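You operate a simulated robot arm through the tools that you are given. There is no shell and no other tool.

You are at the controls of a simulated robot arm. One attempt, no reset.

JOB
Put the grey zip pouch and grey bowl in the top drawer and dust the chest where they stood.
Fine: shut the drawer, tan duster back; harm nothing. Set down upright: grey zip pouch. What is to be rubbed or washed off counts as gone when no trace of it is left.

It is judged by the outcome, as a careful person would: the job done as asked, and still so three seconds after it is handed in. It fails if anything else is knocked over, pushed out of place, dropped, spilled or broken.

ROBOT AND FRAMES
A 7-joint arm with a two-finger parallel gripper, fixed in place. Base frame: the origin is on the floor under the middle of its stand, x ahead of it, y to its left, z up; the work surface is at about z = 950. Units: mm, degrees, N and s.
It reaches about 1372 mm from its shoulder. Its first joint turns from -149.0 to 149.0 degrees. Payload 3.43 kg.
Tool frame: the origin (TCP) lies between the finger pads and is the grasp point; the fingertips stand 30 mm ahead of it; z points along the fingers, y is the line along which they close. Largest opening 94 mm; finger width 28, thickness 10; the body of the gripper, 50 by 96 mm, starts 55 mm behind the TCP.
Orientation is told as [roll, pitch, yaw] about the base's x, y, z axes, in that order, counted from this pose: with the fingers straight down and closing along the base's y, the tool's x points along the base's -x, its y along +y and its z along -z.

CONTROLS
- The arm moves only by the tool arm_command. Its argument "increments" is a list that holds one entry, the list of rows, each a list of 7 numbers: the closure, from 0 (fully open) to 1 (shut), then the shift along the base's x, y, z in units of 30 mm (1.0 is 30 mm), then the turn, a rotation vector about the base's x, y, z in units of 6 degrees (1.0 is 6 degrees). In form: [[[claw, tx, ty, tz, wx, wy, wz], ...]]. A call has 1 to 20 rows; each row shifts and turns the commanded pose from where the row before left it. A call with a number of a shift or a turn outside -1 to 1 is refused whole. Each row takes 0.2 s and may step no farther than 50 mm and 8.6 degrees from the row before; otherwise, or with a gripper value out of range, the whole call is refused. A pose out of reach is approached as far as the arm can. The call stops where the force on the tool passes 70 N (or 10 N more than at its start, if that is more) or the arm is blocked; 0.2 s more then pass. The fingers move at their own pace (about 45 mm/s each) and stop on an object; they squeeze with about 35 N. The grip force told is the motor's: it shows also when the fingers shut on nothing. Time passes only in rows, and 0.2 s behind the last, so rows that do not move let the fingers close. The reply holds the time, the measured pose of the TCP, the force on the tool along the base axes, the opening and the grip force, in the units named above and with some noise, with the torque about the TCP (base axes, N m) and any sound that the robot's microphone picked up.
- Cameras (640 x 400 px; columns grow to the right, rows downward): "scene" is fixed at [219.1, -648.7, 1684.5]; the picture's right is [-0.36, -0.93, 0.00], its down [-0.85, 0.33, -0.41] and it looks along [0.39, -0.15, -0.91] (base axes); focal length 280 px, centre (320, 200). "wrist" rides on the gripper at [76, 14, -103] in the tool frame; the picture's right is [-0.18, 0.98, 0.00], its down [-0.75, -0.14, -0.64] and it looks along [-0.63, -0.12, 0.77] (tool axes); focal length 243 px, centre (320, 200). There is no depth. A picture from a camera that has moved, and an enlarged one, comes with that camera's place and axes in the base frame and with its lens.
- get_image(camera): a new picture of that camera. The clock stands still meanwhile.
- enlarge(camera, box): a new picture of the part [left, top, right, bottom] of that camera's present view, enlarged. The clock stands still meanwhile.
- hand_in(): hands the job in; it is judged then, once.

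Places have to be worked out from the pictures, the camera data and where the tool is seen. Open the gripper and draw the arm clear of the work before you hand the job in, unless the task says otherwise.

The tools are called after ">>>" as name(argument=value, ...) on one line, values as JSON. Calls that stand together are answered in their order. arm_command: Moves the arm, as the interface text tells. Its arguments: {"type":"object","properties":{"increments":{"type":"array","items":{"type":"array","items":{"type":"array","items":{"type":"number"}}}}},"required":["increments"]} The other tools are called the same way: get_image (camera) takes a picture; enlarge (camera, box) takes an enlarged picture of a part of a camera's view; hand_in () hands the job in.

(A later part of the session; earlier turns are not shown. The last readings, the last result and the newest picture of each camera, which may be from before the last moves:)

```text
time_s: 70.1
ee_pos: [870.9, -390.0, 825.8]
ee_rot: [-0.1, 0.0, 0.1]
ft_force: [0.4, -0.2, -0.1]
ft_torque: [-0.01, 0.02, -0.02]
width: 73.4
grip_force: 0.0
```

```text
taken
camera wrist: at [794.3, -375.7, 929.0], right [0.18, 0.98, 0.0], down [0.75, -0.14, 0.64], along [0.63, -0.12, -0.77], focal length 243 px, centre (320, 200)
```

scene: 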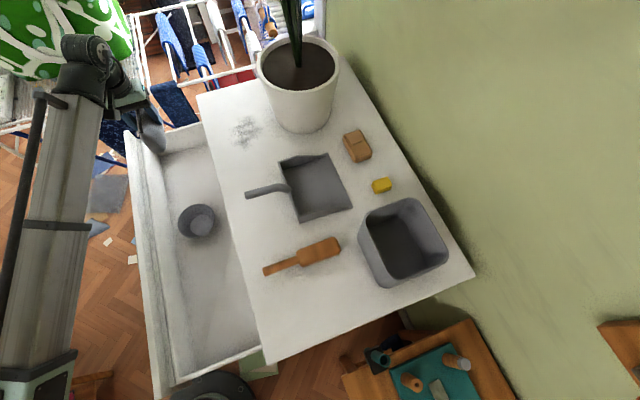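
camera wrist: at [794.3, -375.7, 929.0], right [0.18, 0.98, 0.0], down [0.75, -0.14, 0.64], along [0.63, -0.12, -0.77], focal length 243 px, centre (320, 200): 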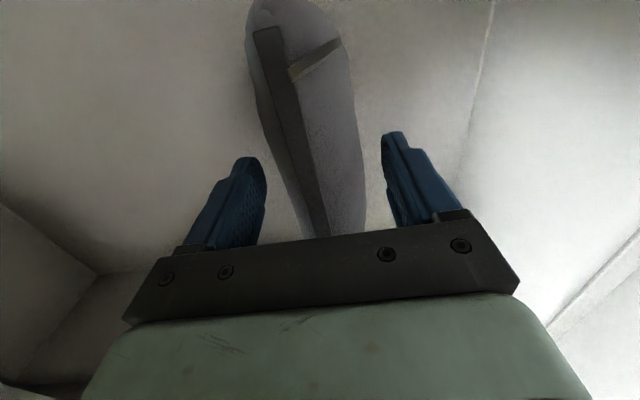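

The pouch stands upright by itself. I withdraw straight up.

>>> arm_command(increments=[[[0.2, 0, 0, 0.3, 0, 0, 0], [0.2, 0, 0, 0.5, 0, 0, 0], [0.2, 0, 0, 0.7, 0, 0, 0], [0.2, 0, 0, 0.8, 0, 0, 0], [0.2, 0, 0, 0.9, 0, 0, 0], [0.2, 0, 0, 0.9, 0, 0, 0], [0.2, 0, 0, 0.9, 0, 0, 0], [0.2, 0, 0, 0.9, 0, 0, 0], [0.2, 0, 0, 0.9, 0, 0, 0], [0.2, 0, 0, 0.9, 0, 0, 0]]])

>>> get_image(camera="scene")

>>> get_image(camera="wrist")

```text
time_s: 72.3
ee_pos: [871.9, -390.6, 1058.3]
ee_rot: [0.0, 0.0, 0.0]
ft_force: [0.5, 0.2, 0.1]
ft_torque: [0.03, -0.02, 0.01]
width: 75.2
grip_force: 0.2
```

```text
taken
```

scene: 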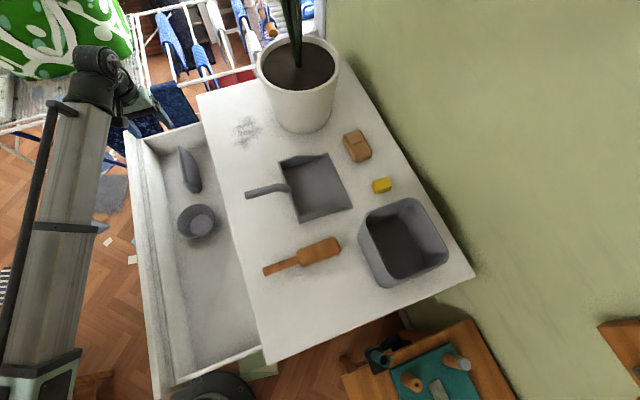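

```text
taken
camera wrist: at [795.0, -376.6, 1161.7], right [0.18, 0.98, 0.0], down [0.75, -0.14, 0.64], along [0.63, -0.12, -0.77], focal length 243 px, centre (320, 200)
```

wrist: 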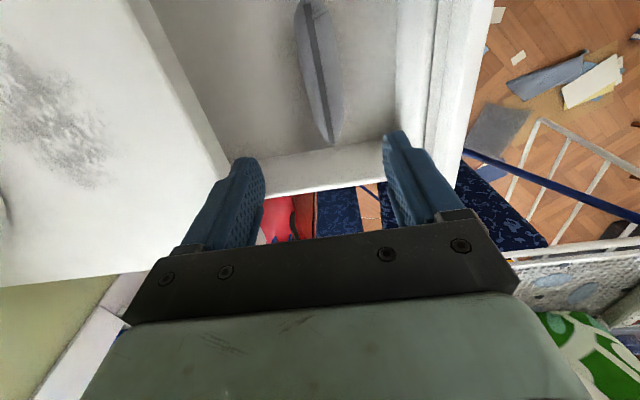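

Both items are in the drawer and upright. Now I study the duster.

>>> enlarge(camera="scene", box=[250, 220, 350, 290])

>>> enlarge(camera="scene", box=[210, 100, 310, 170])

```text
5.71 times, centred on (300, 255) of scene
camera zoom: at [219.1, -648.7, 1684.5], right [-0.36, -0.93, 0.0], down [-0.85, 0.33, -0.41], along [0.39, -0.15, -0.91], focal length 1602 px, centre (434, -114)
```

zoom: 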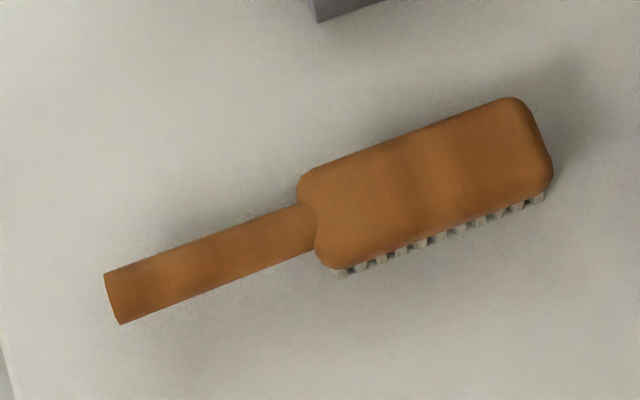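

```text
5.71 times, centred on (260, 135) of scene
camera zoom: at [219.1, -648.7, 1684.5], right [-0.36, -0.93, 0.0], down [-0.85, 0.33, -0.41], along [0.39, -0.15, -0.91], focal length 1602 px, centre (663, 571)
```

zoom: 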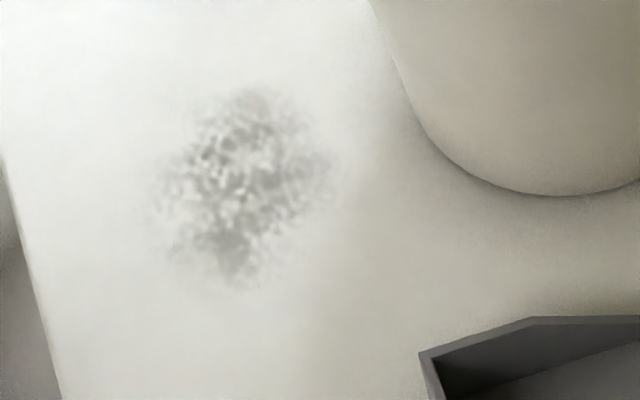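

The duster is a brush lying along y at x ≈ 386: handle y -565…-653, head y -653…-761 (≈45 mm wide), top ≈ z 988. I'll grip the head across its width with yaw -90°; moving above it to measure.

>>> arm_command(increments=[[[0.2, -0.4, -0.2, 0.3, 0, 0, -0.3], [0.2, -0.9, -0.48, 0.3, 0, 0, -0.8], [0.2, -0.9, -0.48, 0.3, 0, 0, -0.85], [0.2, -0.9, -0.48, 0.2, 0, 0, -0.85], [0.2, -0.9, -0.48, 0.1, 0, 0, -0.85], [0.2, -0.9, -0.48, 0, 0, 0, -0.85], [0.2, -0.9, -0.48, 0, 0, 0, -0.85], [0.2, -0.9, -0.48, 0, 0, 0, -0.85], [0.2, -0.9, -0.48, 0, 0, 0, -0.85], [0.2, -0.9, -0.48, 0, 0, 0, -0.85], [0.2, -0.9, -0.48, 0, 0, 0, -0.85], [0.2, -0.9, -0.48, 0, 0, 0, -0.85], [0.2, -0.9, -0.48, 0, 0, 0, -0.85], [0.2, -0.9, -0.48, 0, 0, 0, -0.85], [0.2, -0.9, -0.48, 0, 0, 0, -0.85], [0.2, -0.9, -0.48, 0, 0, 0, -0.85], [0.2, -0.9, -0.48, 0, 0, 0, -0.85], [0.2, -0.9, -0.48, -0.1, 0, 0, -0.85], [0.2, -0.4, -0.2, -0.1, 0, 0, -0.3]]])

>>> get_image(camera="wrist")

>>> get_image(camera="scene")

```text
time_s: 76.3
ee_pos: [390.8, -645.9, 1088.6]
ee_rot: [-0.1, 0.0, -90.0]
ft_force: [-0.5, 0.4, 0.5]
ft_torque: [0.03, 0.02, -0.03]
width: 75.2
grip_force: 0.0
```

```text
taken
camera wrist: at [403.5, -569.9, 1191.3], right [0.98, -0.18, 0.0], down [-0.14, -0.75, 0.64], along [-0.12, -0.63, -0.77], focal length 243 px, centre (320, 200)
```

wrist: 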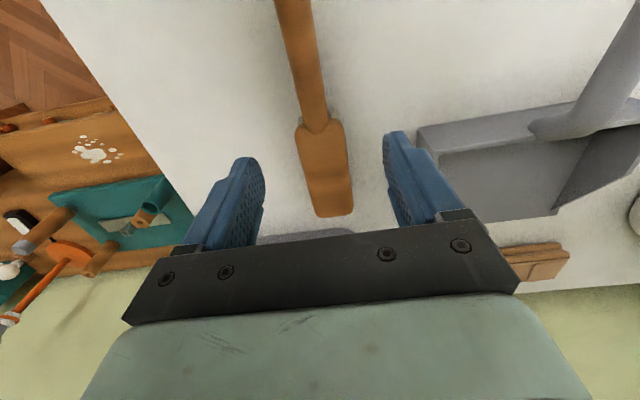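

```text
taken
```

scene: 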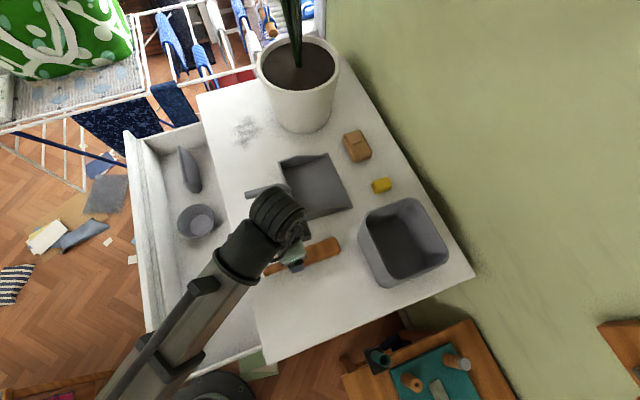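

Brush axis is x ≈ 384.5; head centre y ≈ -708, width ≈49 mm. I position over the head centre and lower partly.

>>> arm_command(increments=[[[0.2, -0.1, -0.6, 0, 0, 0, 0], [0.2, -0.1, -0.8, 0, 0, 0, 0], [0.2, 0, -0.65, -0.2, 0, 0, 0], [0.2, 0, 0, -0.6, 0, 0, 0], [0.2, 0, 0, -0.6, 0, 0, 0], [0.2, 0, 0, -0.5, 0, 0, 0]]])

>>> get_image(camera="wrist")

>>> enlarge(camera="scene", box=[230, 180, 370, 290])

```text
time_s: 77.7
ee_pos: [382.9, -707.7, 1030.0]
ee_rot: [-0.1, 0.0, -89.9]
ft_force: [0.2, 0.3, 0.7]
ft_torque: [0.01, -0.01, 0.02]
width: 75.1
grip_force: 0.1
```

```text
taken
camera wrist: at [396.4, -631.0, 1133.4], right [0.98, -0.18, 0.0], down [-0.14, -0.75, 0.64], along [-0.12, -0.63, -0.77], focal length 243 px, centre (320, 200)
```

wrist: 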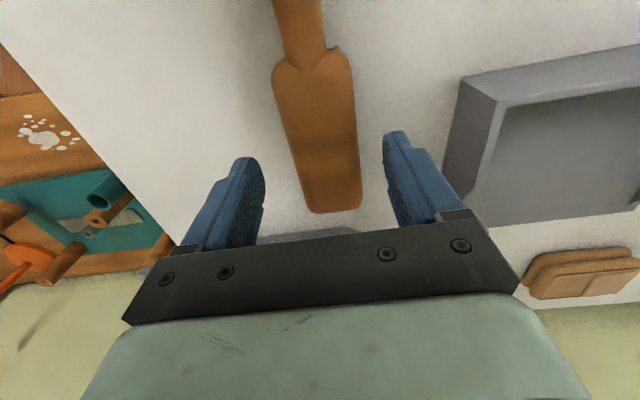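

```text
3.64 times, centred on (300, 235) of scene
camera zoom: at [219.1, -648.7, 1684.5], right [-0.36, -0.93, 0.0], down [-0.85, 0.33, -0.41], along [0.39, -0.15, -0.91], focal length 1020 px, centre (393, 73)
```

zoom: 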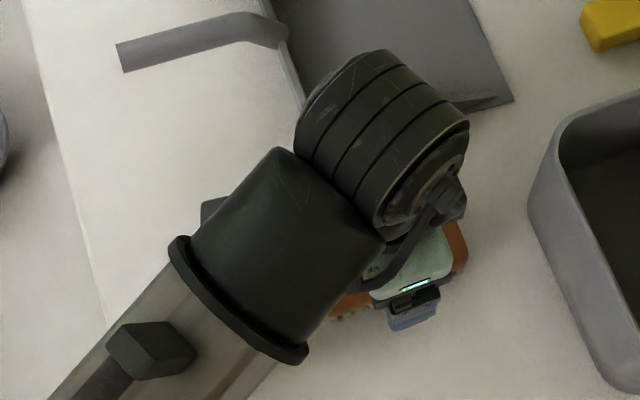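

Head is centred between the fingers (shift +2.5 mm in x). I descend to z ≈ 995.

>>> arm_command(increments=[[[0.2, 0.08, 0, -0.4, 0, 0, 0], [0.2, 0, 0, -0.4, 0, 0, 0], [0.2, 0, 0, -0.25, 0, 0, 0], [0.2, 0, 0, -0.1, 0, 0, 0]]])

>>> get_image(camera="wrist")

```text
time_s: 78.7
ee_pos: [384.6, -709.1, 996.6]
ee_rot: [-0.1, 0.0, -89.9]
ft_force: [0.6, -0.2, 0.4]
ft_torque: [0.01, -0.03, 0.02]
width: 75.2
grip_force: 0.1
```

```text
taken
camera wrist: at [398.4, -632.5, 1099.5], right [0.98, -0.18, 0.0], down [-0.14, -0.75, 0.64], along [-0.12, -0.63, -0.77], focal length 243 px, centre (320, 200)
```

wrist: 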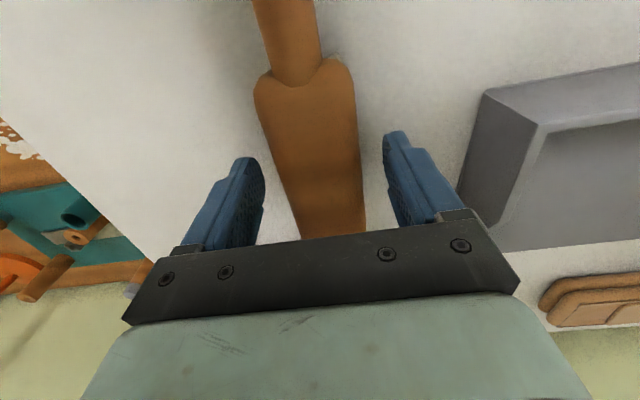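

Fingers straddle the head. I close on it; this TCP pose ([384.6, -709, 996]) is where I must return it.

>>> arm_command(increments=[[[0.35, 0, 0, 0, 0, 0, 0], [0.5, 0, 0, 0, 0, 0, 0], [0.7, 0, 0, 0, 0, 0, 0], [0.9, 0, 0, 0, 0, 0, 0], [1, 0, 0, 0, 0, 0, 0], [1, 0, 0, 0, 0, 0, 0]]])

>>> get_image(camera="wrist")

```text
time_s: 80.1
ee_pos: [384.7, -708.3, 997.3]
ee_rot: [-0.1, 0.0, -89.8]
ft_force: [0.4, 0.7, 1.1]
ft_torque: [-0.02, -0.01, -0.01]
width: 50.0
grip_force: 35.3
```

```text
taken
camera wrist: at [398.5, -632.5, 1099.6], right [0.98, -0.18, 0.0], down [-0.14, -0.75, 0.64], along [-0.12, -0.63, -0.77], focal length 243 px, centre (320, 200)
```

wrist: 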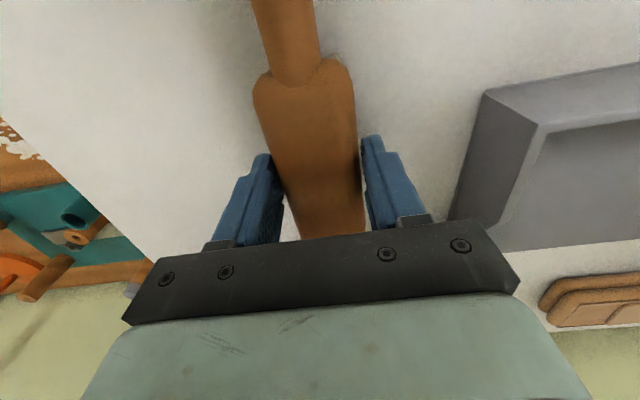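

Firm grip at 50 mm. I lift the duster and check.

>>> arm_command(increments=[[[1, 0, 0, 0.1, 0, 0, 0], [1, 0, 0, 0.3, 0, 0, 0], [1, 0, 0, 0.5, 0, 0, 0], [1, 0, 0, 0.7, 0, 0, 0], [1, 0, 0, 0.7, 0, 0, 0], [1, 0, 0, 0.7, 0, 0, 0]]])

>>> get_image(camera="wrist")

>>> get_image(camera="scene")

```text
time_s: 81.5
ee_pos: [383.5, -708.4, 1085.8]
ee_rot: [-0.2, 0.1, -89.9]
ft_force: [-0.1, 1.2, -1.6]
ft_torque: [-0.02, 0.01, 0.0]
width: 50.1
grip_force: 35.1
```

```text
taken
camera wrist: at [397.9, -632.2, 1189.4], right [0.98, -0.18, 0.0], down [-0.14, -0.75, 0.64], along [-0.12, -0.63, -0.77], focal length 243 px, centre (320, 200)
```

wrist: 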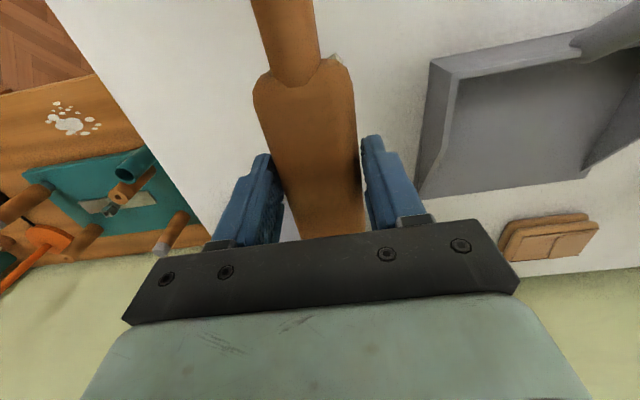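

```text
taken
```

scene: 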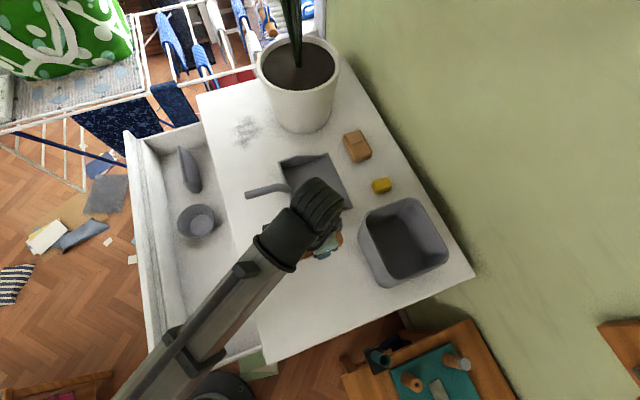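

Duster held well. I carry it to the -x side of the dust patch, staying high.

>>> arm_command(increments=[[[1, 0.4, 0.1, 0, 0, 0, 0], [1, 0.9, 0.17, 0, 0, 0, 0], [1, 0.95, 0.18, 0, 0, 0, 0], [1, 0.95, 0.18, 0, 0, 0, 0], [1, 0.95, 0.18, 0, 0, 0, 0], [1, 0.95, 0.18, 0, 0, 0, 0], [1, 0.95, 0.18, 0, 0, 0, 0], [1, 0.95, 0.18, 0, 0, 0, 0], [1, 0.95, 0.18, 0, 0, 0, 0], [1, 0.95, 0.18, 0, 0, 0, 0], [1, 0.95, 0.18, 0, 0, 0, 0], [1, 0.95, 0.18, 0, 0, 0, 0], [1, 0.95, 0.18, 0, 0, 0, 0], [1, 0.95, 0.18, -0.3, 0, 0, 0], [1, 0.3, 0.08, -0.5, 0, 0, 0]]])

>>> get_image(camera="scene")

>>> get_image(camera="wrist")

```text
time_s: 84.7
ee_pos: [774.7, -630.9, 1060.9]
ee_rot: [0.0, 0.0, -90.0]
ft_force: [-0.3, -0.5, -2.1]
ft_torque: [0.03, -0.03, 0.0]
width: 50.1
grip_force: 34.6
```

```text
taken
```

scene: 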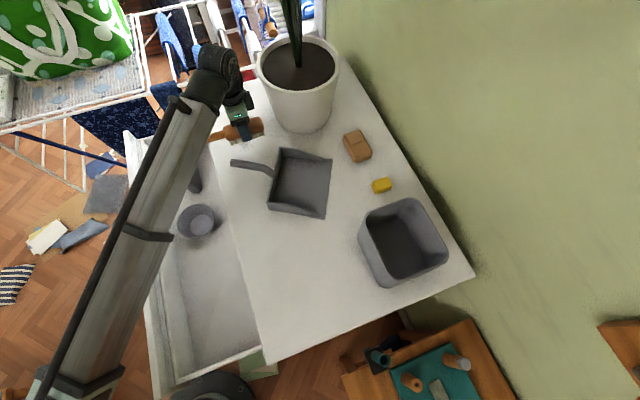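

```text
taken
camera wrist: at [788.7, -555.9, 1164.9], right [0.98, -0.18, 0.0], down [-0.14, -0.75, 0.64], along [-0.12, -0.63, -0.77], focal length 243 px, centre (320, 200)
```

wrist: 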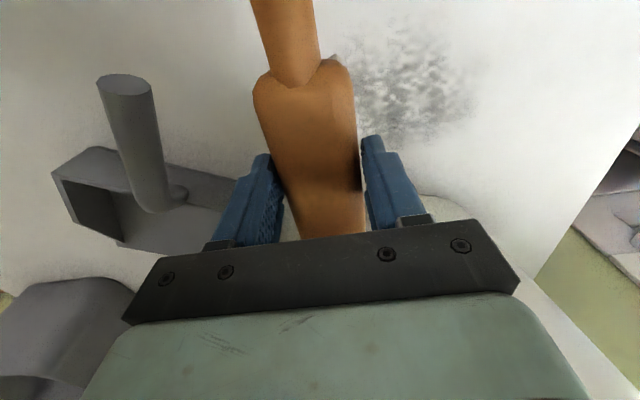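

The duster's underside clipped the dustpan's raised handle in transit and turned the dustpan — I'll restore it afterwards (original pose recorded from earlier pictures). First dusting: I move to x ≈ 790, y ≈ -637 and lower near the surface.

>>> arm_command(increments=[[[1, 0.3, -0.1, -0.3, 0, 0, 0], [1, 0.2, -0.1, -0.6, 0, 0, 0], [1, 0, 0, -0.6, 0, 0, 0], [1, 0, 0, -0.3, 0, 0, 0], [1, 0, 0, -0.1, 0, 0, 0]]])

>>> arm_command(increments=[[[1, 0, 0, -0.05, 0, 0, 0], [1, 0, 0, -0.05, 0, 0, 0]]])

```text
time_s: 85.9
ee_pos: [789.5, -639.1, 1004.9]
ee_rot: [-0.1, -0.1, -89.9]
ft_force: [0.4, -0.6, -1.7]
ft_torque: [-0.04, -0.07, 0.0]
width: 50.0
grip_force: 34.9
```

```text
time_s: 86.5
ee_pos: [790.2, -639.7, 1002.6]
ee_rot: [-0.1, 0.0, -89.9]
ft_force: [-0.1, -0.2, -2.0]
ft_torque: [-0.03, -0.02, 0.0]
width: 49.8
grip_force: 34.8
```

Not in contact yet. I continue down in small steps to the bristle contact.

>>> arm_command(increments=[[[1, 0, 0, -0.05, 0, 0, 0], [1, 0, 0, -0.05, 0, 0, 0]]])

>>> arm_command(increments=[[[1, 0, 0, -0.05, 0, 0, 0], [1, 0, 0, -0.03, 0, 0, 0]]])

>>> arm_command(increments=[[[1, 0, 0, -0.03, 0, 0, 0], [1, 0, 0, -0.02, 0, 0, 0]]])

```text
time_s: 87.1
ee_pos: [789.6, -640.3, 996.8]
ee_rot: [-0.1, 0.0, -89.9]
ft_force: [0.0, 0.2, -1.4]
ft_torque: [-0.01, -0.02, -0.03]
width: 49.9
grip_force: 35.0
```

```text
time_s: 87.7
ee_pos: [788.7, -640.0, 997.1]
ee_rot: [-0.1, 0.0, -89.8]
ft_force: [-1.2, -0.5, 3.9]
ft_torque: [0.13, 0.06, -0.03]
width: 50.0
grip_force: 35.6
```

```text
time_s: 88.3
ee_pos: [789.2, -639.8, 996.9]
ee_rot: [0.0, -0.1, -89.9]
ft_force: [0.7, -2.1, 21.1]
ft_torque: [0.59, 0.1, -0.03]
width: 49.7
grip_force: 34.5
```

Bristles are on the surface with ~20 N. I sweep +x across the patch and back.

>>> arm_command(increments=[[[1, 0.2, 0, 0, 0, 0, 0], [1, 0.4, 0, 0, 0, 0, 0], [1, 0.4, 0, 0, 0, 0, 0], [1, 0.4, 0, 0, 0, 0, 0], [1, 0.4, 0, 0, 0, 0, 0], [1, 0.4, 0, 0, 0, 0, 0], [1, 0.4, 0, 0, 0, 0, 0], [1, 0.4, 0, 0, 0, 0, 0], [1, 0.4, 0, 0, 0, 0, 0], [1, 0.4, 0, 0, 0, 0, 0], [1, 0.4, 0, 0, 0, 0, 0], [1, 0.2, 0, 0, 0, 0, 0]]])

>>> get_image(camera="wrist")

>>> enlarge(camera="scene", box=[180, 60, 350, 230])

```text
time_s: 90.9
ee_pos: [920.6, -639.1, 995.9]
ee_rot: [-0.1, 0.0, -90.0]
ft_force: [-8.6, -1.7, 21.1]
ft_torque: [-0.16, -0.04, -0.05]
width: 50.2
grip_force: 34.9
```

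```text
taken
camera wrist: at [933.8, -562.8, 1099.0], right [0.98, -0.18, 0.0], down [-0.14, -0.75, 0.64], along [-0.12, -0.63, -0.77], focal length 243 px, centre (320, 200)
```

wrist: 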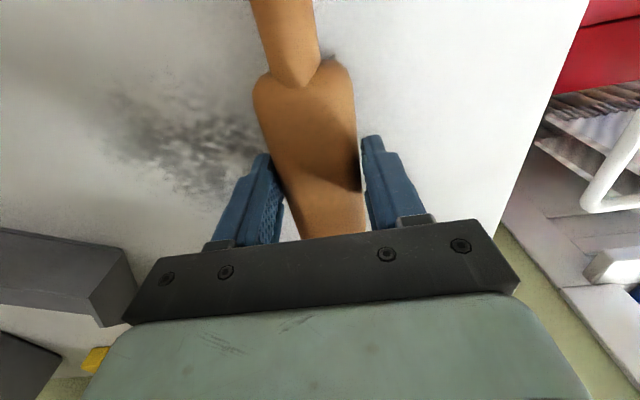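

```text
2.35 times, centred on (265, 145) of scene
camera zoom: at [219.1, -648.7, 1684.5], right [-0.36, -0.93, 0.0], down [-0.85, 0.33, -0.41], along [0.39, -0.15, -0.91], focal length 660 px, centre (449, 329)
```

zoom: 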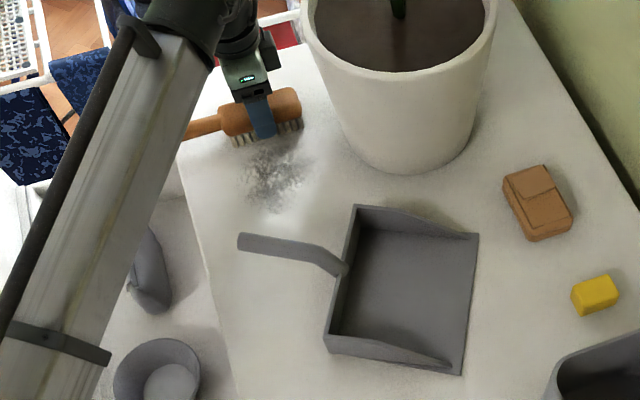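

Some dust remains. I sweep back and forth again.

>>> arm_command(increments=[[[1, -0.3, 0, 0, 0, 0, 0], [1, -0.5, 0, 0, 0, 0, 0], [1, -0.5, 0, 0, 0, 0, 0], [1, -0.5, 0, 0, 0, 0, 0], [1, -0.5, 0, 0, 0, 0, 0], [1, -0.5, 0, 0, 0, 0, 0], [1, -0.5, 0, 0, 0, 0, 0], [1, -0.5, 0, 0, 0, 0, 0], [1, -0.5, 0, 0, 0, 0, 0], [1, -0.2, 0, 0, 0, 0, 0], [1, 0.3, 0, 0, 0, 0, 0], [1, 0.5, 0, 0, 0, 0, 0], [1, 0.5, 0, 0, 0, 0, 0], [1, 0.5, 0, 0, 0, 0, 0], [1, 0.5, 0, 0, 0, 0, 0], [1, 0.5, 0, 0, 0, 0, 0], [1, 0.5, 0, 0, 0, 0, 0], [1, 0.5, 0, 0, 0, 0, 0], [1, 0.5, 0, 0, 0, 0, 0], [1, 0.2, 0, 0, 0, 0, 0]]])

>>> enlarge(camera="scene", box=[200, 80, 300, 160])

>>> get_image(camera="wrist")

```text
time_s: 95.1
ee_pos: [922.3, -637.7, 996.8]
ee_rot: [-0.1, 0.1, -90.0]
ft_force: [-3.0, -0.4, 5.2]
ft_torque: [0.18, 0.13, 0.08]
width: 50.1
grip_force: 35.3
```

```text
5.00 times, centred on (250, 120) of scene
camera zoom: at [219.1, -648.7, 1684.5], right [-0.36, -0.93, 0.0], down [-0.85, 0.33, -0.41], along [0.39, -0.15, -0.91], focal length 1402 px, centre (670, 600)
```

zoom: 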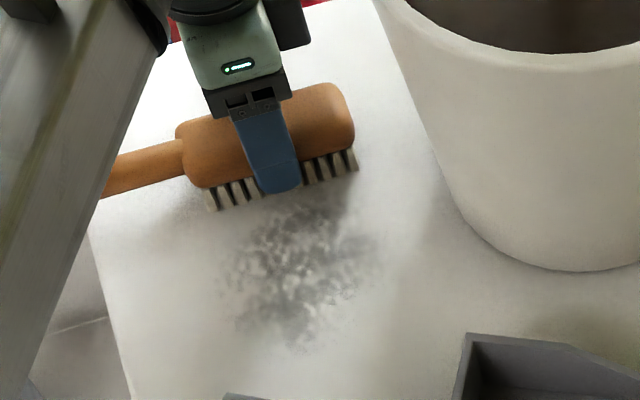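

```text
taken
camera wrist: at [936.0, -562.0, 1098.3], right [0.98, -0.18, 0.0], down [-0.14, -0.75, 0.64], along [-0.12, -0.63, -0.77], focal length 243 px, centre (320, 200)
```

wrist: 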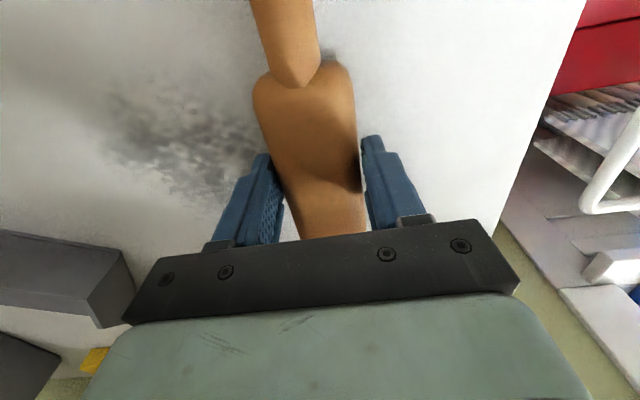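

The patch hardly fades with the brush. I take a closer look at the brown folded item, which may be the real "tan duster" (a cloth).

>>> enlarge(camera="scene", box=[335, 120, 405, 200])

>>> enlarge(camera="scene", box=[215, 100, 285, 160])

```text
5.00 times, centred on (370, 160) of scene
camera zoom: at [219.1, -648.7, 1684.5], right [-0.36, -0.93, 0.0], down [-0.85, 0.33, -0.41], along [0.39, -0.15, -0.91], focal length 1402 px, centre (70, 400)
```

zoom: 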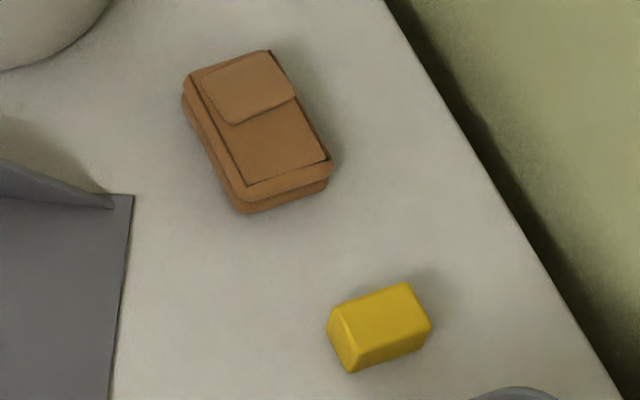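

```text
6.67 times, centred on (250, 130) of scene
camera zoom: at [219.1, -648.7, 1684.5], right [-0.36, -0.93, 0.0], down [-0.85, 0.33, -0.41], along [0.39, -0.15, -0.91], focal length 1869 px, centre (787, 667)
```

zoom: 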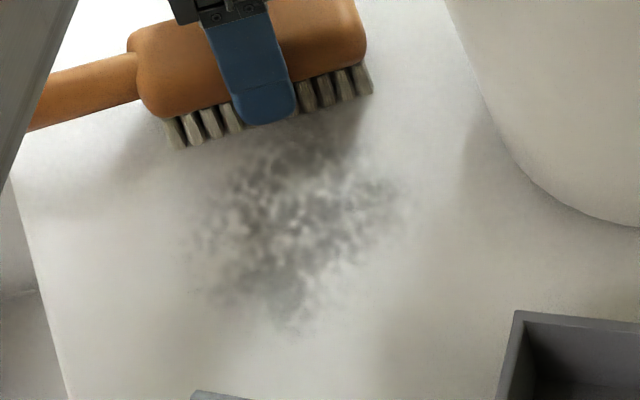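

The brown item is clearly a folded tan cloth — that must be the "tan duster"; the brush had no effect. I lift the brush high enough to clear the dustpan handle (≈z 1045) and take it back to its exact place.

>>> arm_command(increments=[[[1, 0, 0, 0.2, 0, 0, 0], [1, 0, 0, 0.5, 0, 0, 0], [1, 0, 0, 0.8, 0, 0, 0], [1, 0, 0, 0.9, 0, 0, 0], [1, 0, 0, 0.9, 0, 0, 0], [1, 0, 0, 0.9, 0, 0, 0], [1, -0.2, 0, 0.6, 0, 0, 0], [1, -0.6, 0, 0, 0, 0, 0]]])

>>> get_image(camera="wrist")

```text
time_s: 96.9
ee_pos: [897.9, -639.0, 1139.1]
ee_rot: [-0.1, 0.0, -89.9]
ft_force: [-0.4, 0.4, -3.4]
ft_torque: [-0.01, 0.02, -0.01]
width: 50.3
grip_force: 35.1
```

```text
taken
camera wrist: at [911.9, -562.3, 1241.6], right [0.98, -0.18, 0.0], down [-0.14, -0.75, 0.64], along [-0.12, -0.63, -0.77], focal length 243 px, centre (320, 200)
```

wrist: 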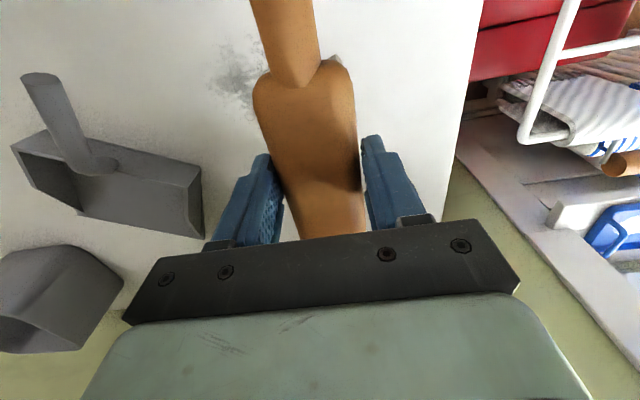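

I continue carrying the brush at z ≈ 1139 back over its spot.

>>> arm_command(increments=[[[1, -0.5, -0.1, 0, 0, 0, 0], [1, -0.9, -0.13, 0, 0, 0, 0], [1, -0.95, -0.14, 0, 0, 0, 0], [1, -0.95, -0.14, 0, 0, 0, 0], [1, -0.95, -0.14, 0, 0, 0, 0], [1, -0.95, -0.14, 0, 0, 0, 0], [1, -0.95, -0.14, 0, 0, 0, 0], [1, -0.95, -0.14, 0, 0, 0, 0], [1, -0.95, -0.14, 0, 0, 0, 0], [1, -0.95, -0.14, 0, 0, 0, 0], [1, -0.95, -0.14, 0, 0, 0, 0], [1, -0.95, -0.14, 0, 0, 0, 0], [1, -0.95, -0.14, 0, 0, 0, 0], [1, -0.95, -0.14, 0, 0, 0, 0], [1, -0.95, -0.14, 0, 0, 0, 0], [1, -0.95, -0.14, 0, 0, 0, 0], [1, -0.95, -0.14, 0, 0, 0, 0], [1, -0.95, -0.14, 0, 0, 0, 0], [1, -0.5, -0.1, 0, 0, 0, 0]]])

>>> get_image(camera="scene")

>>> enlarge(camera="scene", box=[210, 100, 310, 170])

```text
time_s: 100.9
ee_pos: [385.5, -716.3, 1138.8]
ee_rot: [-0.2, -0.1, -89.9]
ft_force: [0.2, -0.2, -1.5]
ft_torque: [-0.03, -0.01, 0.04]
width: 50.3
grip_force: 35.2
```

```text
taken
```

scene: 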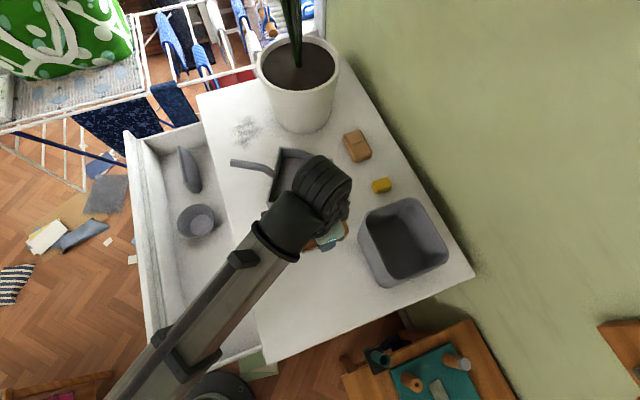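

```text
5.71 times, centred on (260, 135) of scene
camera zoom: at [219.1, -648.7, 1684.5], right [-0.36, -0.93, 0.0], down [-0.85, 0.33, -0.41], along [0.39, -0.15, -0.91], focal length 1602 px, centre (663, 571)
```

zoom: 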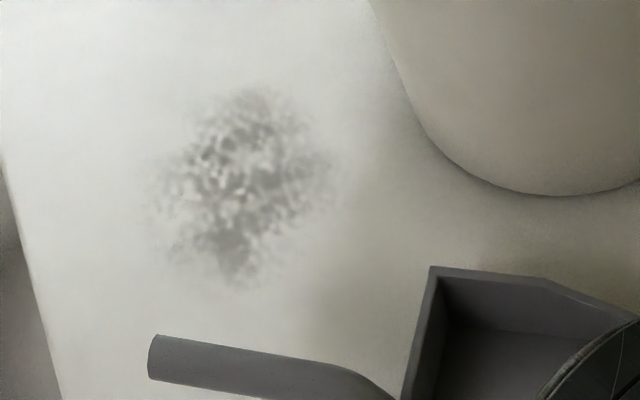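

The patch is unchanged, confirming the brush isn't the duster. I set the brush back: align to [384.7, -708.3] and lower.

>>> arm_command(increments=[[[1, -0.03, 0.15, -0.2, 0, 0, 0], [1, 0, 0.12, -0.6, 0, 0, 0], [1, 0, 0, -0.8, 0, 0, 0], [1, 0, 0, -0.8, 0, 0, 0], [1, 0, 0, -0.8, 0, 0, 0], [1, 0, 0, -0.7, 0, 0, 0], [1, 0, 0, -0.4, 0, 0, 0], [1, 0, 0, -0.2, 0, 0, 0]]])

>>> arm_command(increments=[[[1, 0, 0, -0.03, 0, 0, 0], [1, 0, 0, 0, 0, 0, 0]]])

```text
time_s: 102.7
ee_pos: [384.8, -709.8, 1004.5]
ee_rot: [-0.1, -0.1, -89.9]
ft_force: [1.0, 0.5, -1.5]
ft_torque: [-0.03, -0.02, 0.03]
width: 50.1
grip_force: 34.6
```

```text
time_s: 103.3
ee_pos: [384.4, -707.8, 1004.0]
ee_rot: [-0.1, 0.0, -90.0]
ft_force: [-0.5, -0.3, -2.1]
ft_torque: [0.0, -0.02, -0.01]
width: 49.9
grip_force: 34.4
```

Continuing down to touch gently.

>>> arm_command(increments=[[[1, 0, 0, -0.06, 0, 0, 0], [1, 0, 0, -0.05, 0, 0, 0], [1, 0, 0, -0.04, 0, 0, 0]]])

>>> arm_command(increments=[[[1, 0, 0, -0.04, 0, 0, 0], [1, 0, 0, 0, 0, 0, 0]]])

```text
time_s: 104.1
ee_pos: [383.2, -709.2, 997.9]
ee_rot: [-0.1, 0.0, -89.9]
ft_force: [-0.2, -0.5, -1.7]
ft_torque: [-0.02, -0.01, 0.01]
width: 50.1
grip_force: 35.1
```

```text
time_s: 104.7
ee_pos: [382.8, -709.4, 997.6]
ee_rot: [0.0, 0.0, -89.9]
ft_force: [-0.6, 0.2, -1.5]
ft_torque: [-0.06, -0.02, 0.0]
width: 50.2
grip_force: 35.1
```

>>> arm_command(increments=[[[1, 0.02, 0.02, -0.03, 0, 0, 0], [1, 0, 0, 0, 0, 0, 0]]])

>>> arm_command(increments=[[[1, 0, 0, -0.03, 0, 0, 0], [1, 0, 0, 0, 0, 0, 0]]])

```text
time_s: 105.3
ee_pos: [384.7, -708.7, 996.4]
ee_rot: [-0.1, 0.0, -89.8]
ft_force: [0.7, 0.0, -1.3]
ft_torque: [-0.01, 0.0, -0.01]
width: 49.7
grip_force: 35.0
```

```text
time_s: 105.9
ee_pos: [384.0, -710.0, 996.1]
ee_rot: [-0.1, 0.0, -89.9]
ft_force: [1.1, -0.9, 1.0]
ft_torque: [0.14, -0.02, -0.02]
width: 49.8
grip_force: 34.8
```

Just touching the surface at the original pose. I release the brush.

>>> arm_command(increments=[[[0.46, 0, 0, 0, 0, 0, 0], [0.42, 0, 0, 0, 0, 0, 0], [0.36, 0, 0, 0, 0, 0, 0], [0.28, 0, 0, 0, 0, 0, 0], [0.2, 0, 0, 0, 0, 0, 0], [0.2, 0, 0, 0.3, 0, 0, 0], [0.2, 0, 0, 0.6, 0, 0, 0], [0.2, 0, 0, 0.9, 0, 0, 0], [0.2, 0, 0, 0.9, 0, 0, 0], [0.2, 0, 0, 0.9, 0, 0, 0]]])

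>>> get_image(camera="wrist")

```text
time_s: 108.1
ee_pos: [385.6, -706.3, 1103.7]
ee_rot: [-0.2, 0.0, -89.9]
ft_force: [0.6, -0.6, -0.2]
ft_torque: [0.01, 0.0, -0.02]
width: 75.5
grip_force: 0.1
```

```text
taken
camera wrist: at [399.0, -631.5, 1206.2], right [0.98, -0.18, 0.0], down [-0.14, -0.75, 0.64], along [-0.12, -0.63, -0.77], focal length 243 px, centre (320, 200)
```

wrist: 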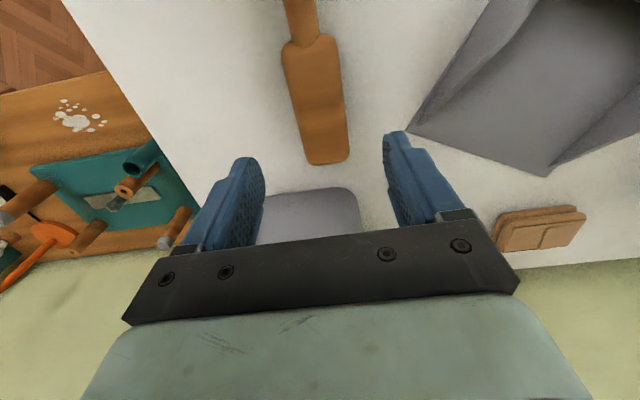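

Brush is back at its spot. The dustpan originally lay axis-aligned (front edge y ≈ -849, x 481–673, handle end [579, -582]); it's now rotated about -27° with handle end ≈[686, -573, 1034]. I move above its handle with matching yaw (-117°) to measure.

>>> arm_command(increments=[[[0.2, 0, 0, 0.6, 0, 0, 0], [0.2, 0.4, 0.1, 0.6, 0, 0, -0.3], [0.2, 0.9, 0.3, 0, 0, 0, -0.5], [0.2, 0.95, 0.35, 0, 0, 0, -0.5], [0.2, 0.95, 0.35, 0, 0, 0, -0.5], [0.2, 0.95, 0.35, 0, 0, 0, -0.5], [0.2, 0.95, 0.35, 0, 0, 0, -0.5], [0.2, 0.95, 0.35, 0, 0, 0, -0.5], [0.2, 0.95, 0.35, 0, 0, 0, -0.5], [0.2, 0.95, 0.35, 0, 0, 0, -0.4], [0.2, 0.95, 0.35, 0, 0, 0, -0.3], [0.2, 0.4, 0.1, 0, 0, 0, 0]]])

>>> get_image(camera="wrist")

>>> get_image(camera="scene")

```text
time_s: 110.7
ee_pos: [662.2, -609.7, 1139.1]
ee_rot: [-0.1, 0.0, -117.0]
ft_force: [-0.3, 0.1, -0.5]
ft_torque: [0.01, -0.02, 0.0]
width: 75.2
grip_force: 0.1
```

```text
taken
camera wrist: at [709.7, -547.5, 1242.7], right [0.79, -0.61, 0.0], down [-0.47, -0.61, 0.64], along [-0.39, -0.51, -0.77], focal length 243 px, centre (320, 200)
```

wrist: 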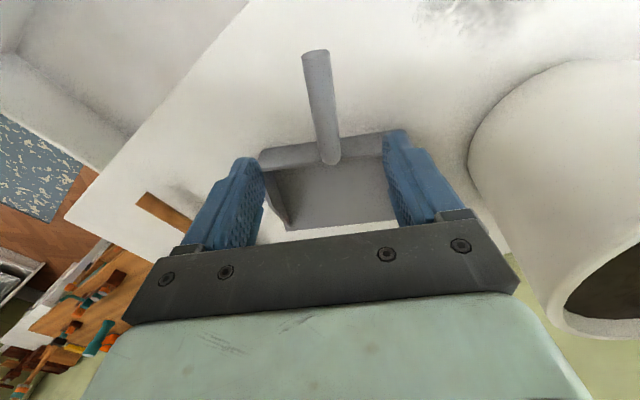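

```text
taken
```

scene: 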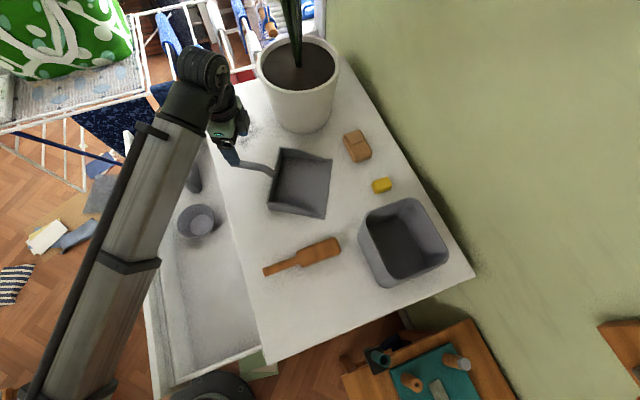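

I compare the brush with its original picture and zoom on the dustpan.

>>> enlarge(camera="scene", box=[250, 220, 350, 290])

>>> enlarge(camera="scene", box=[220, 130, 360, 240])

>>> enlarge(camera="wrist", box=[220, 20, 420, 240])

```text
5.71 times, centred on (300, 255) of scene
camera zoom: at [219.1, -648.7, 1684.5], right [-0.36, -0.93, 0.0], down [-0.85, 0.33, -0.41], along [0.39, -0.15, -0.91], focal length 1602 px, centre (434, -114)
```

zoom: 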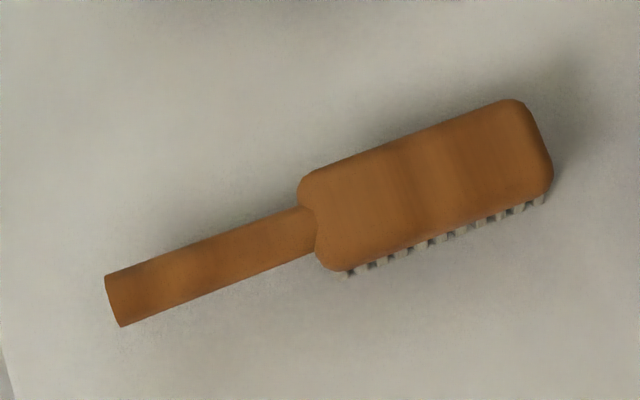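

```text
3.64 times, centred on (290, 185) of scene
camera zoom: at [219.1, -648.7, 1684.5], right [-0.36, -0.93, 0.0], down [-0.85, 0.33, -0.41], along [0.39, -0.15, -0.91], focal length 1020 px, centre (429, 254)
```

zoom: 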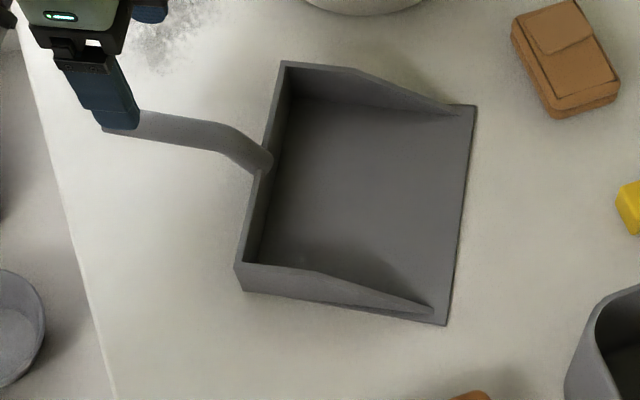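

```text
1.82 times, centred on (320, 130) of wrist
camera zoom: at [709.7, -547.5, 1242.7], right [0.79, -0.61, 0.0], down [-0.47, -0.61, 0.64], along [-0.39, -0.51, -0.77], focal length 441 px, centre (320, 327)
```

zoom: 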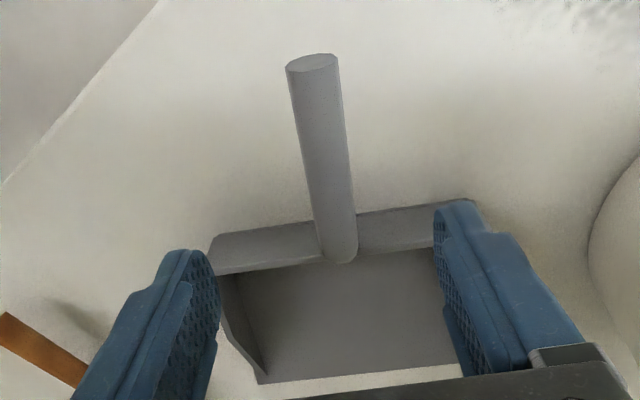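

The brush is back within ~1 mm. For the dustpan: its handle at [668, -606], z ≈ 1028 — I lower over it (ψ=-117°) to grip and then drag it back (rotate +27.6°, grip point to ≈[579, -622]).

>>> arm_command(increments=[[[0.2, 0.1, 0.06, -0.4, 0, 0, 0], [0.2, 0.1, 0.06, -0.7, 0, 0, 0], [0.2, 0, 0, -0.7, 0, 0, 0], [0.2, 0, 0, -0.7, 0, 0, 0]]])

>>> get_image(camera="wrist")

```text
time_s: 111.7
ee_pos: [667.7, -606.1, 1063.1]
ee_rot: [0.0, 0.0, -116.9]
ft_force: [0.7, -0.2, 0.2]
ft_torque: [-0.01, -0.01, 0.02]
width: 75.3
grip_force: 0.1
```

```text
taken
camera wrist: at [714.9, -544.5, 1166.0], right [0.79, -0.61, 0.0], down [-0.47, -0.61, 0.64], along [-0.39, -0.51, -0.77], focal length 243 px, centre (320, 200)
```

wrist: 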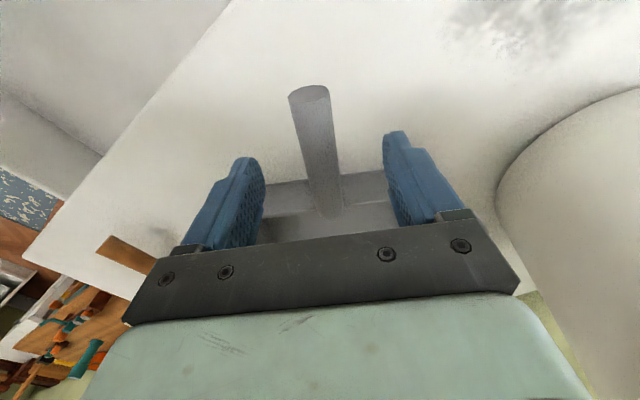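

Handle is between the fingers. I lower to z ≈ 1023 and close.

>>> arm_command(increments=[[[0.2, 0, 0, -0.5, 0, 0, 0], [0.2, 0, 0, -0.5, 0, 0, 0], [0.2, 0, 0, -0.35, 0, 0, 0]]])

>>> arm_command(increments=[[[0.4, 0, 0, 0, 0, 0, 0], [0.55, 0, 0, 0, 0, 0, 0], [0.7, 0, 0, 0, 0, 0, 0], [0.8, 0, 0, 0, 0, 0, 0], [0.9, 0, 0, 0, 0, 0, 0], [1, 0, 0, 0, 0, 0, 0]]])

>>> get_image(camera="wrist")

>>> enlarge(camera="scene", box=[220, 130, 360, 240])

```text
time_s: 112.5
ee_pos: [668.1, -604.8, 1022.5]
ee_rot: [-0.2, 0.0, -116.8]
ft_force: [0.4, -0.5, 0.0]
ft_torque: [0.05, 0.01, 0.0]
width: 75.2
grip_force: 0.1
```

```text
time_s: 113.9
ee_pos: [668.0, -605.8, 1022.7]
ee_rot: [0.0, 0.0, -117.0]
ft_force: [-0.6, 0.3, -0.8]
ft_torque: [0.0, 0.05, -0.13]
width: 25.9
grip_force: 35.0
```

```text
taken
camera wrist: at [715.1, -543.5, 1125.4], right [0.79, -0.61, 0.0], down [-0.47, -0.61, 0.64], along [-0.39, -0.51, -0.77], focal length 243 px, centre (320, 200)
```

wrist: 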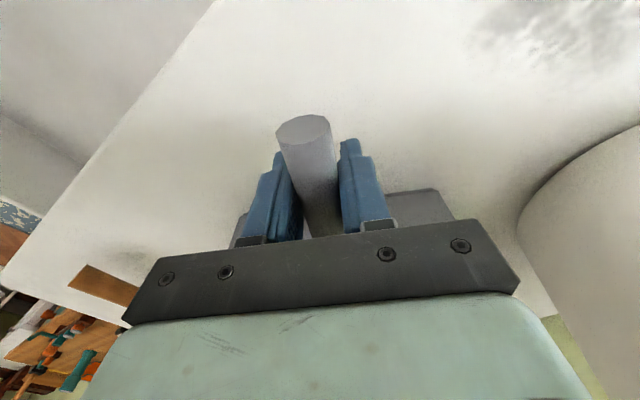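

```text
3.64 times, centred on (290, 185) of scene
camera zoom: at [219.1, -648.7, 1684.5], right [-0.36, -0.93, 0.0], down [-0.85, 0.33, -0.41], along [0.39, -0.15, -0.91], focal length 1020 px, centre (429, 254)
```

zoom: 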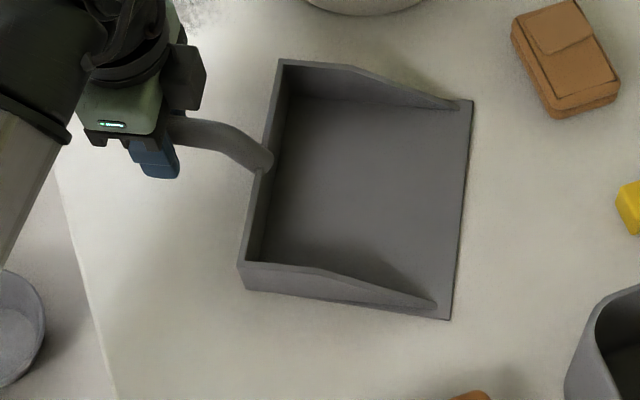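

Dustpan handle is gripped (25.9 mm). I drag it back: translate about (-90, -15.5) mm and rotate +26.8°, sliding on the surface.

>>> arm_command(increments=[[[1, -0.1, -0.02, 0, 0, 0, 0.15], [1, -0.2, -0.04, 0, 0, 0, 0.3], [1, -0.25, -0.04, 0, 0, 0, 0.37], [1, -0.25, -0.04, 0, 0, 0, 0.37], [1, -0.25, -0.04, 0, 0, 0, 0.37], [1, -0.25, -0.04, 0, 0, 0, 0.37]]])

>>> enlarge(camera="scene", box=[220, 130, 360, 240])

```text
time_s: 115.3
ee_pos: [629.2, -610.9, 1024.4]
ee_rot: [-0.2, 0.0, -105.3]
ft_force: [0.8, -0.9, 0.2]
ft_torque: [0.31, -0.08, 0.02]
width: 25.7
grip_force: 35.3
```

```text
3.64 times, centred on (290, 185) of scene
camera zoom: at [219.1, -648.7, 1684.5], right [-0.36, -0.93, 0.0], down [-0.85, 0.33, -0.41], along [0.39, -0.15, -0.91], focal length 1020 px, centre (429, 254)
```

zoom: 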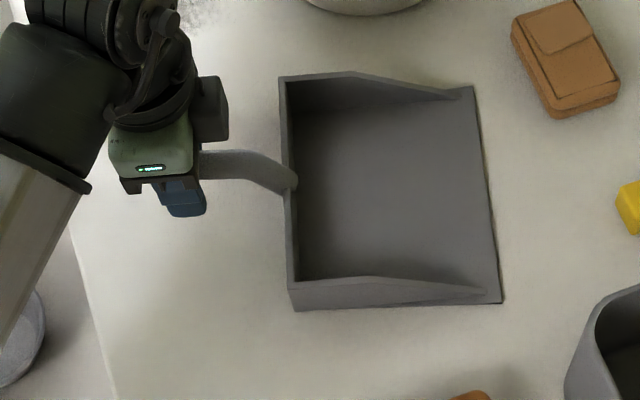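

It follows nicely. Completing the remaining motion.

>>> arm_command(increments=[[[1, -0.25, -0.04, 0, 0, 0, 0.37], [1, -0.25, -0.04, 0, 0, 0, 0.37], [1, -0.25, -0.05, 0, 0, 0, 0.37], [1, -0.25, -0.05, 0, 0, 0, 0.37], [1, -0.25, -0.05, 0, 0, 0, 0.37], [1, -0.25, -0.04, 0, 0, 0, 0.37], [1, -0.2, -0.03, 0, 0, 0, 0.31], [1, 0, 0, 0, 0, 0, 0]]])

>>> enlarge(camera="scene", box=[220, 130, 360, 240])

>>> enlarge(camera="scene", box=[320, 110, 420, 210])

```text
time_s: 117.1
ee_pos: [579.2, -620.9, 1024.4]
ee_rot: [-0.1, 0.1, -90.2]
ft_force: [-0.4, 0.2, -0.2]
ft_torque: [0.33, 0.0, 0.02]
width: 26.0
grip_force: 34.9
```

```text
3.64 times, centred on (290, 185) of scene
camera zoom: at [219.1, -648.7, 1684.5], right [-0.36, -0.93, 0.0], down [-0.85, 0.33, -0.41], along [0.39, -0.15, -0.91], focal length 1020 px, centre (429, 254)
```

zoom: 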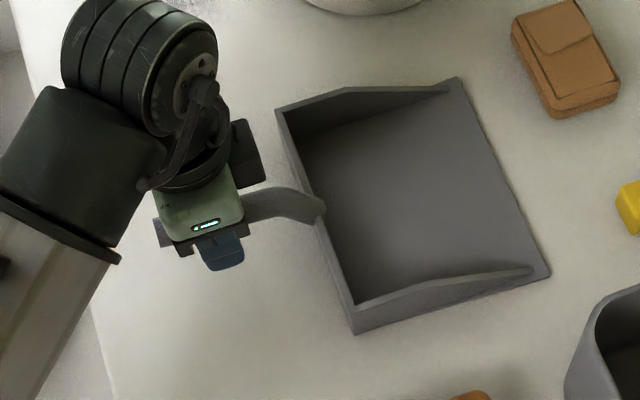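

```text
4.00 times, centred on (370, 160) of scene
camera zoom: at [219.1, -648.7, 1684.5], right [-0.36, -0.93, 0.0], down [-0.85, 0.33, -0.41], along [0.39, -0.15, -0.91], focal length 1122 px, centre (120, 360)
```

zoom: 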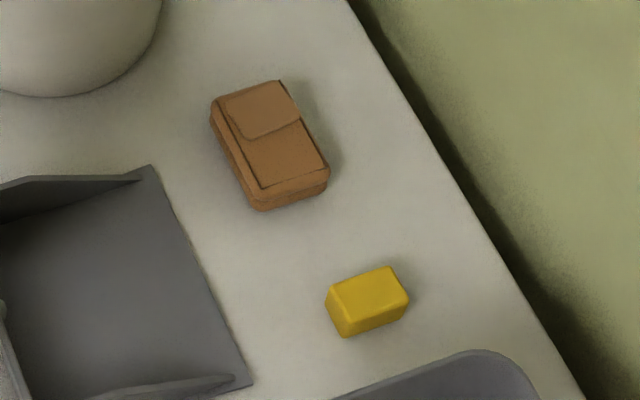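

Nearly exact: about (-2.6, +1.8) mm remaining. I nudge that and release.

>>> arm_command(increments=[[[1, -0.08, 0.05, 0, 0, 0, 0.02], [1, -0.01, 0.01, 0, 0, 0, 0], [1, 0, 0, 0, 0, 0, 0]]])

>>> enlarge(camera="scene", box=[320, 110, 420, 210])

```text
time_s: 117.9
ee_pos: [576.6, -618.3, 1024.3]
ee_rot: [-0.1, -0.1, -90.1]
ft_force: [0.2, -0.2, -0.5]
ft_torque: [0.35, 0.0, 0.01]
width: 25.8
grip_force: 35.2
```

```text
4.00 times, centred on (370, 160) of scene
camera zoom: at [219.1, -648.7, 1684.5], right [-0.36, -0.93, 0.0], down [-0.85, 0.33, -0.41], along [0.39, -0.15, -0.91], focal length 1122 px, centre (120, 360)
```

zoom: 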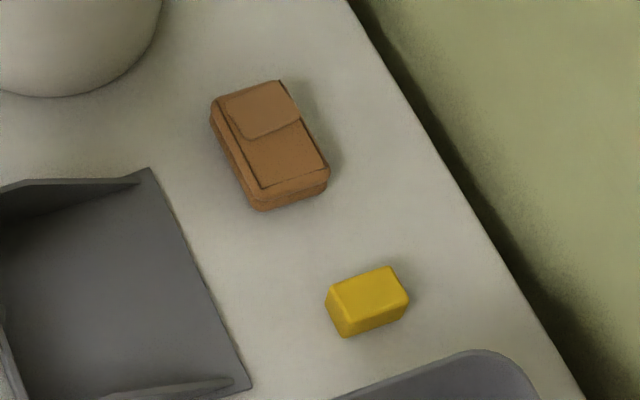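

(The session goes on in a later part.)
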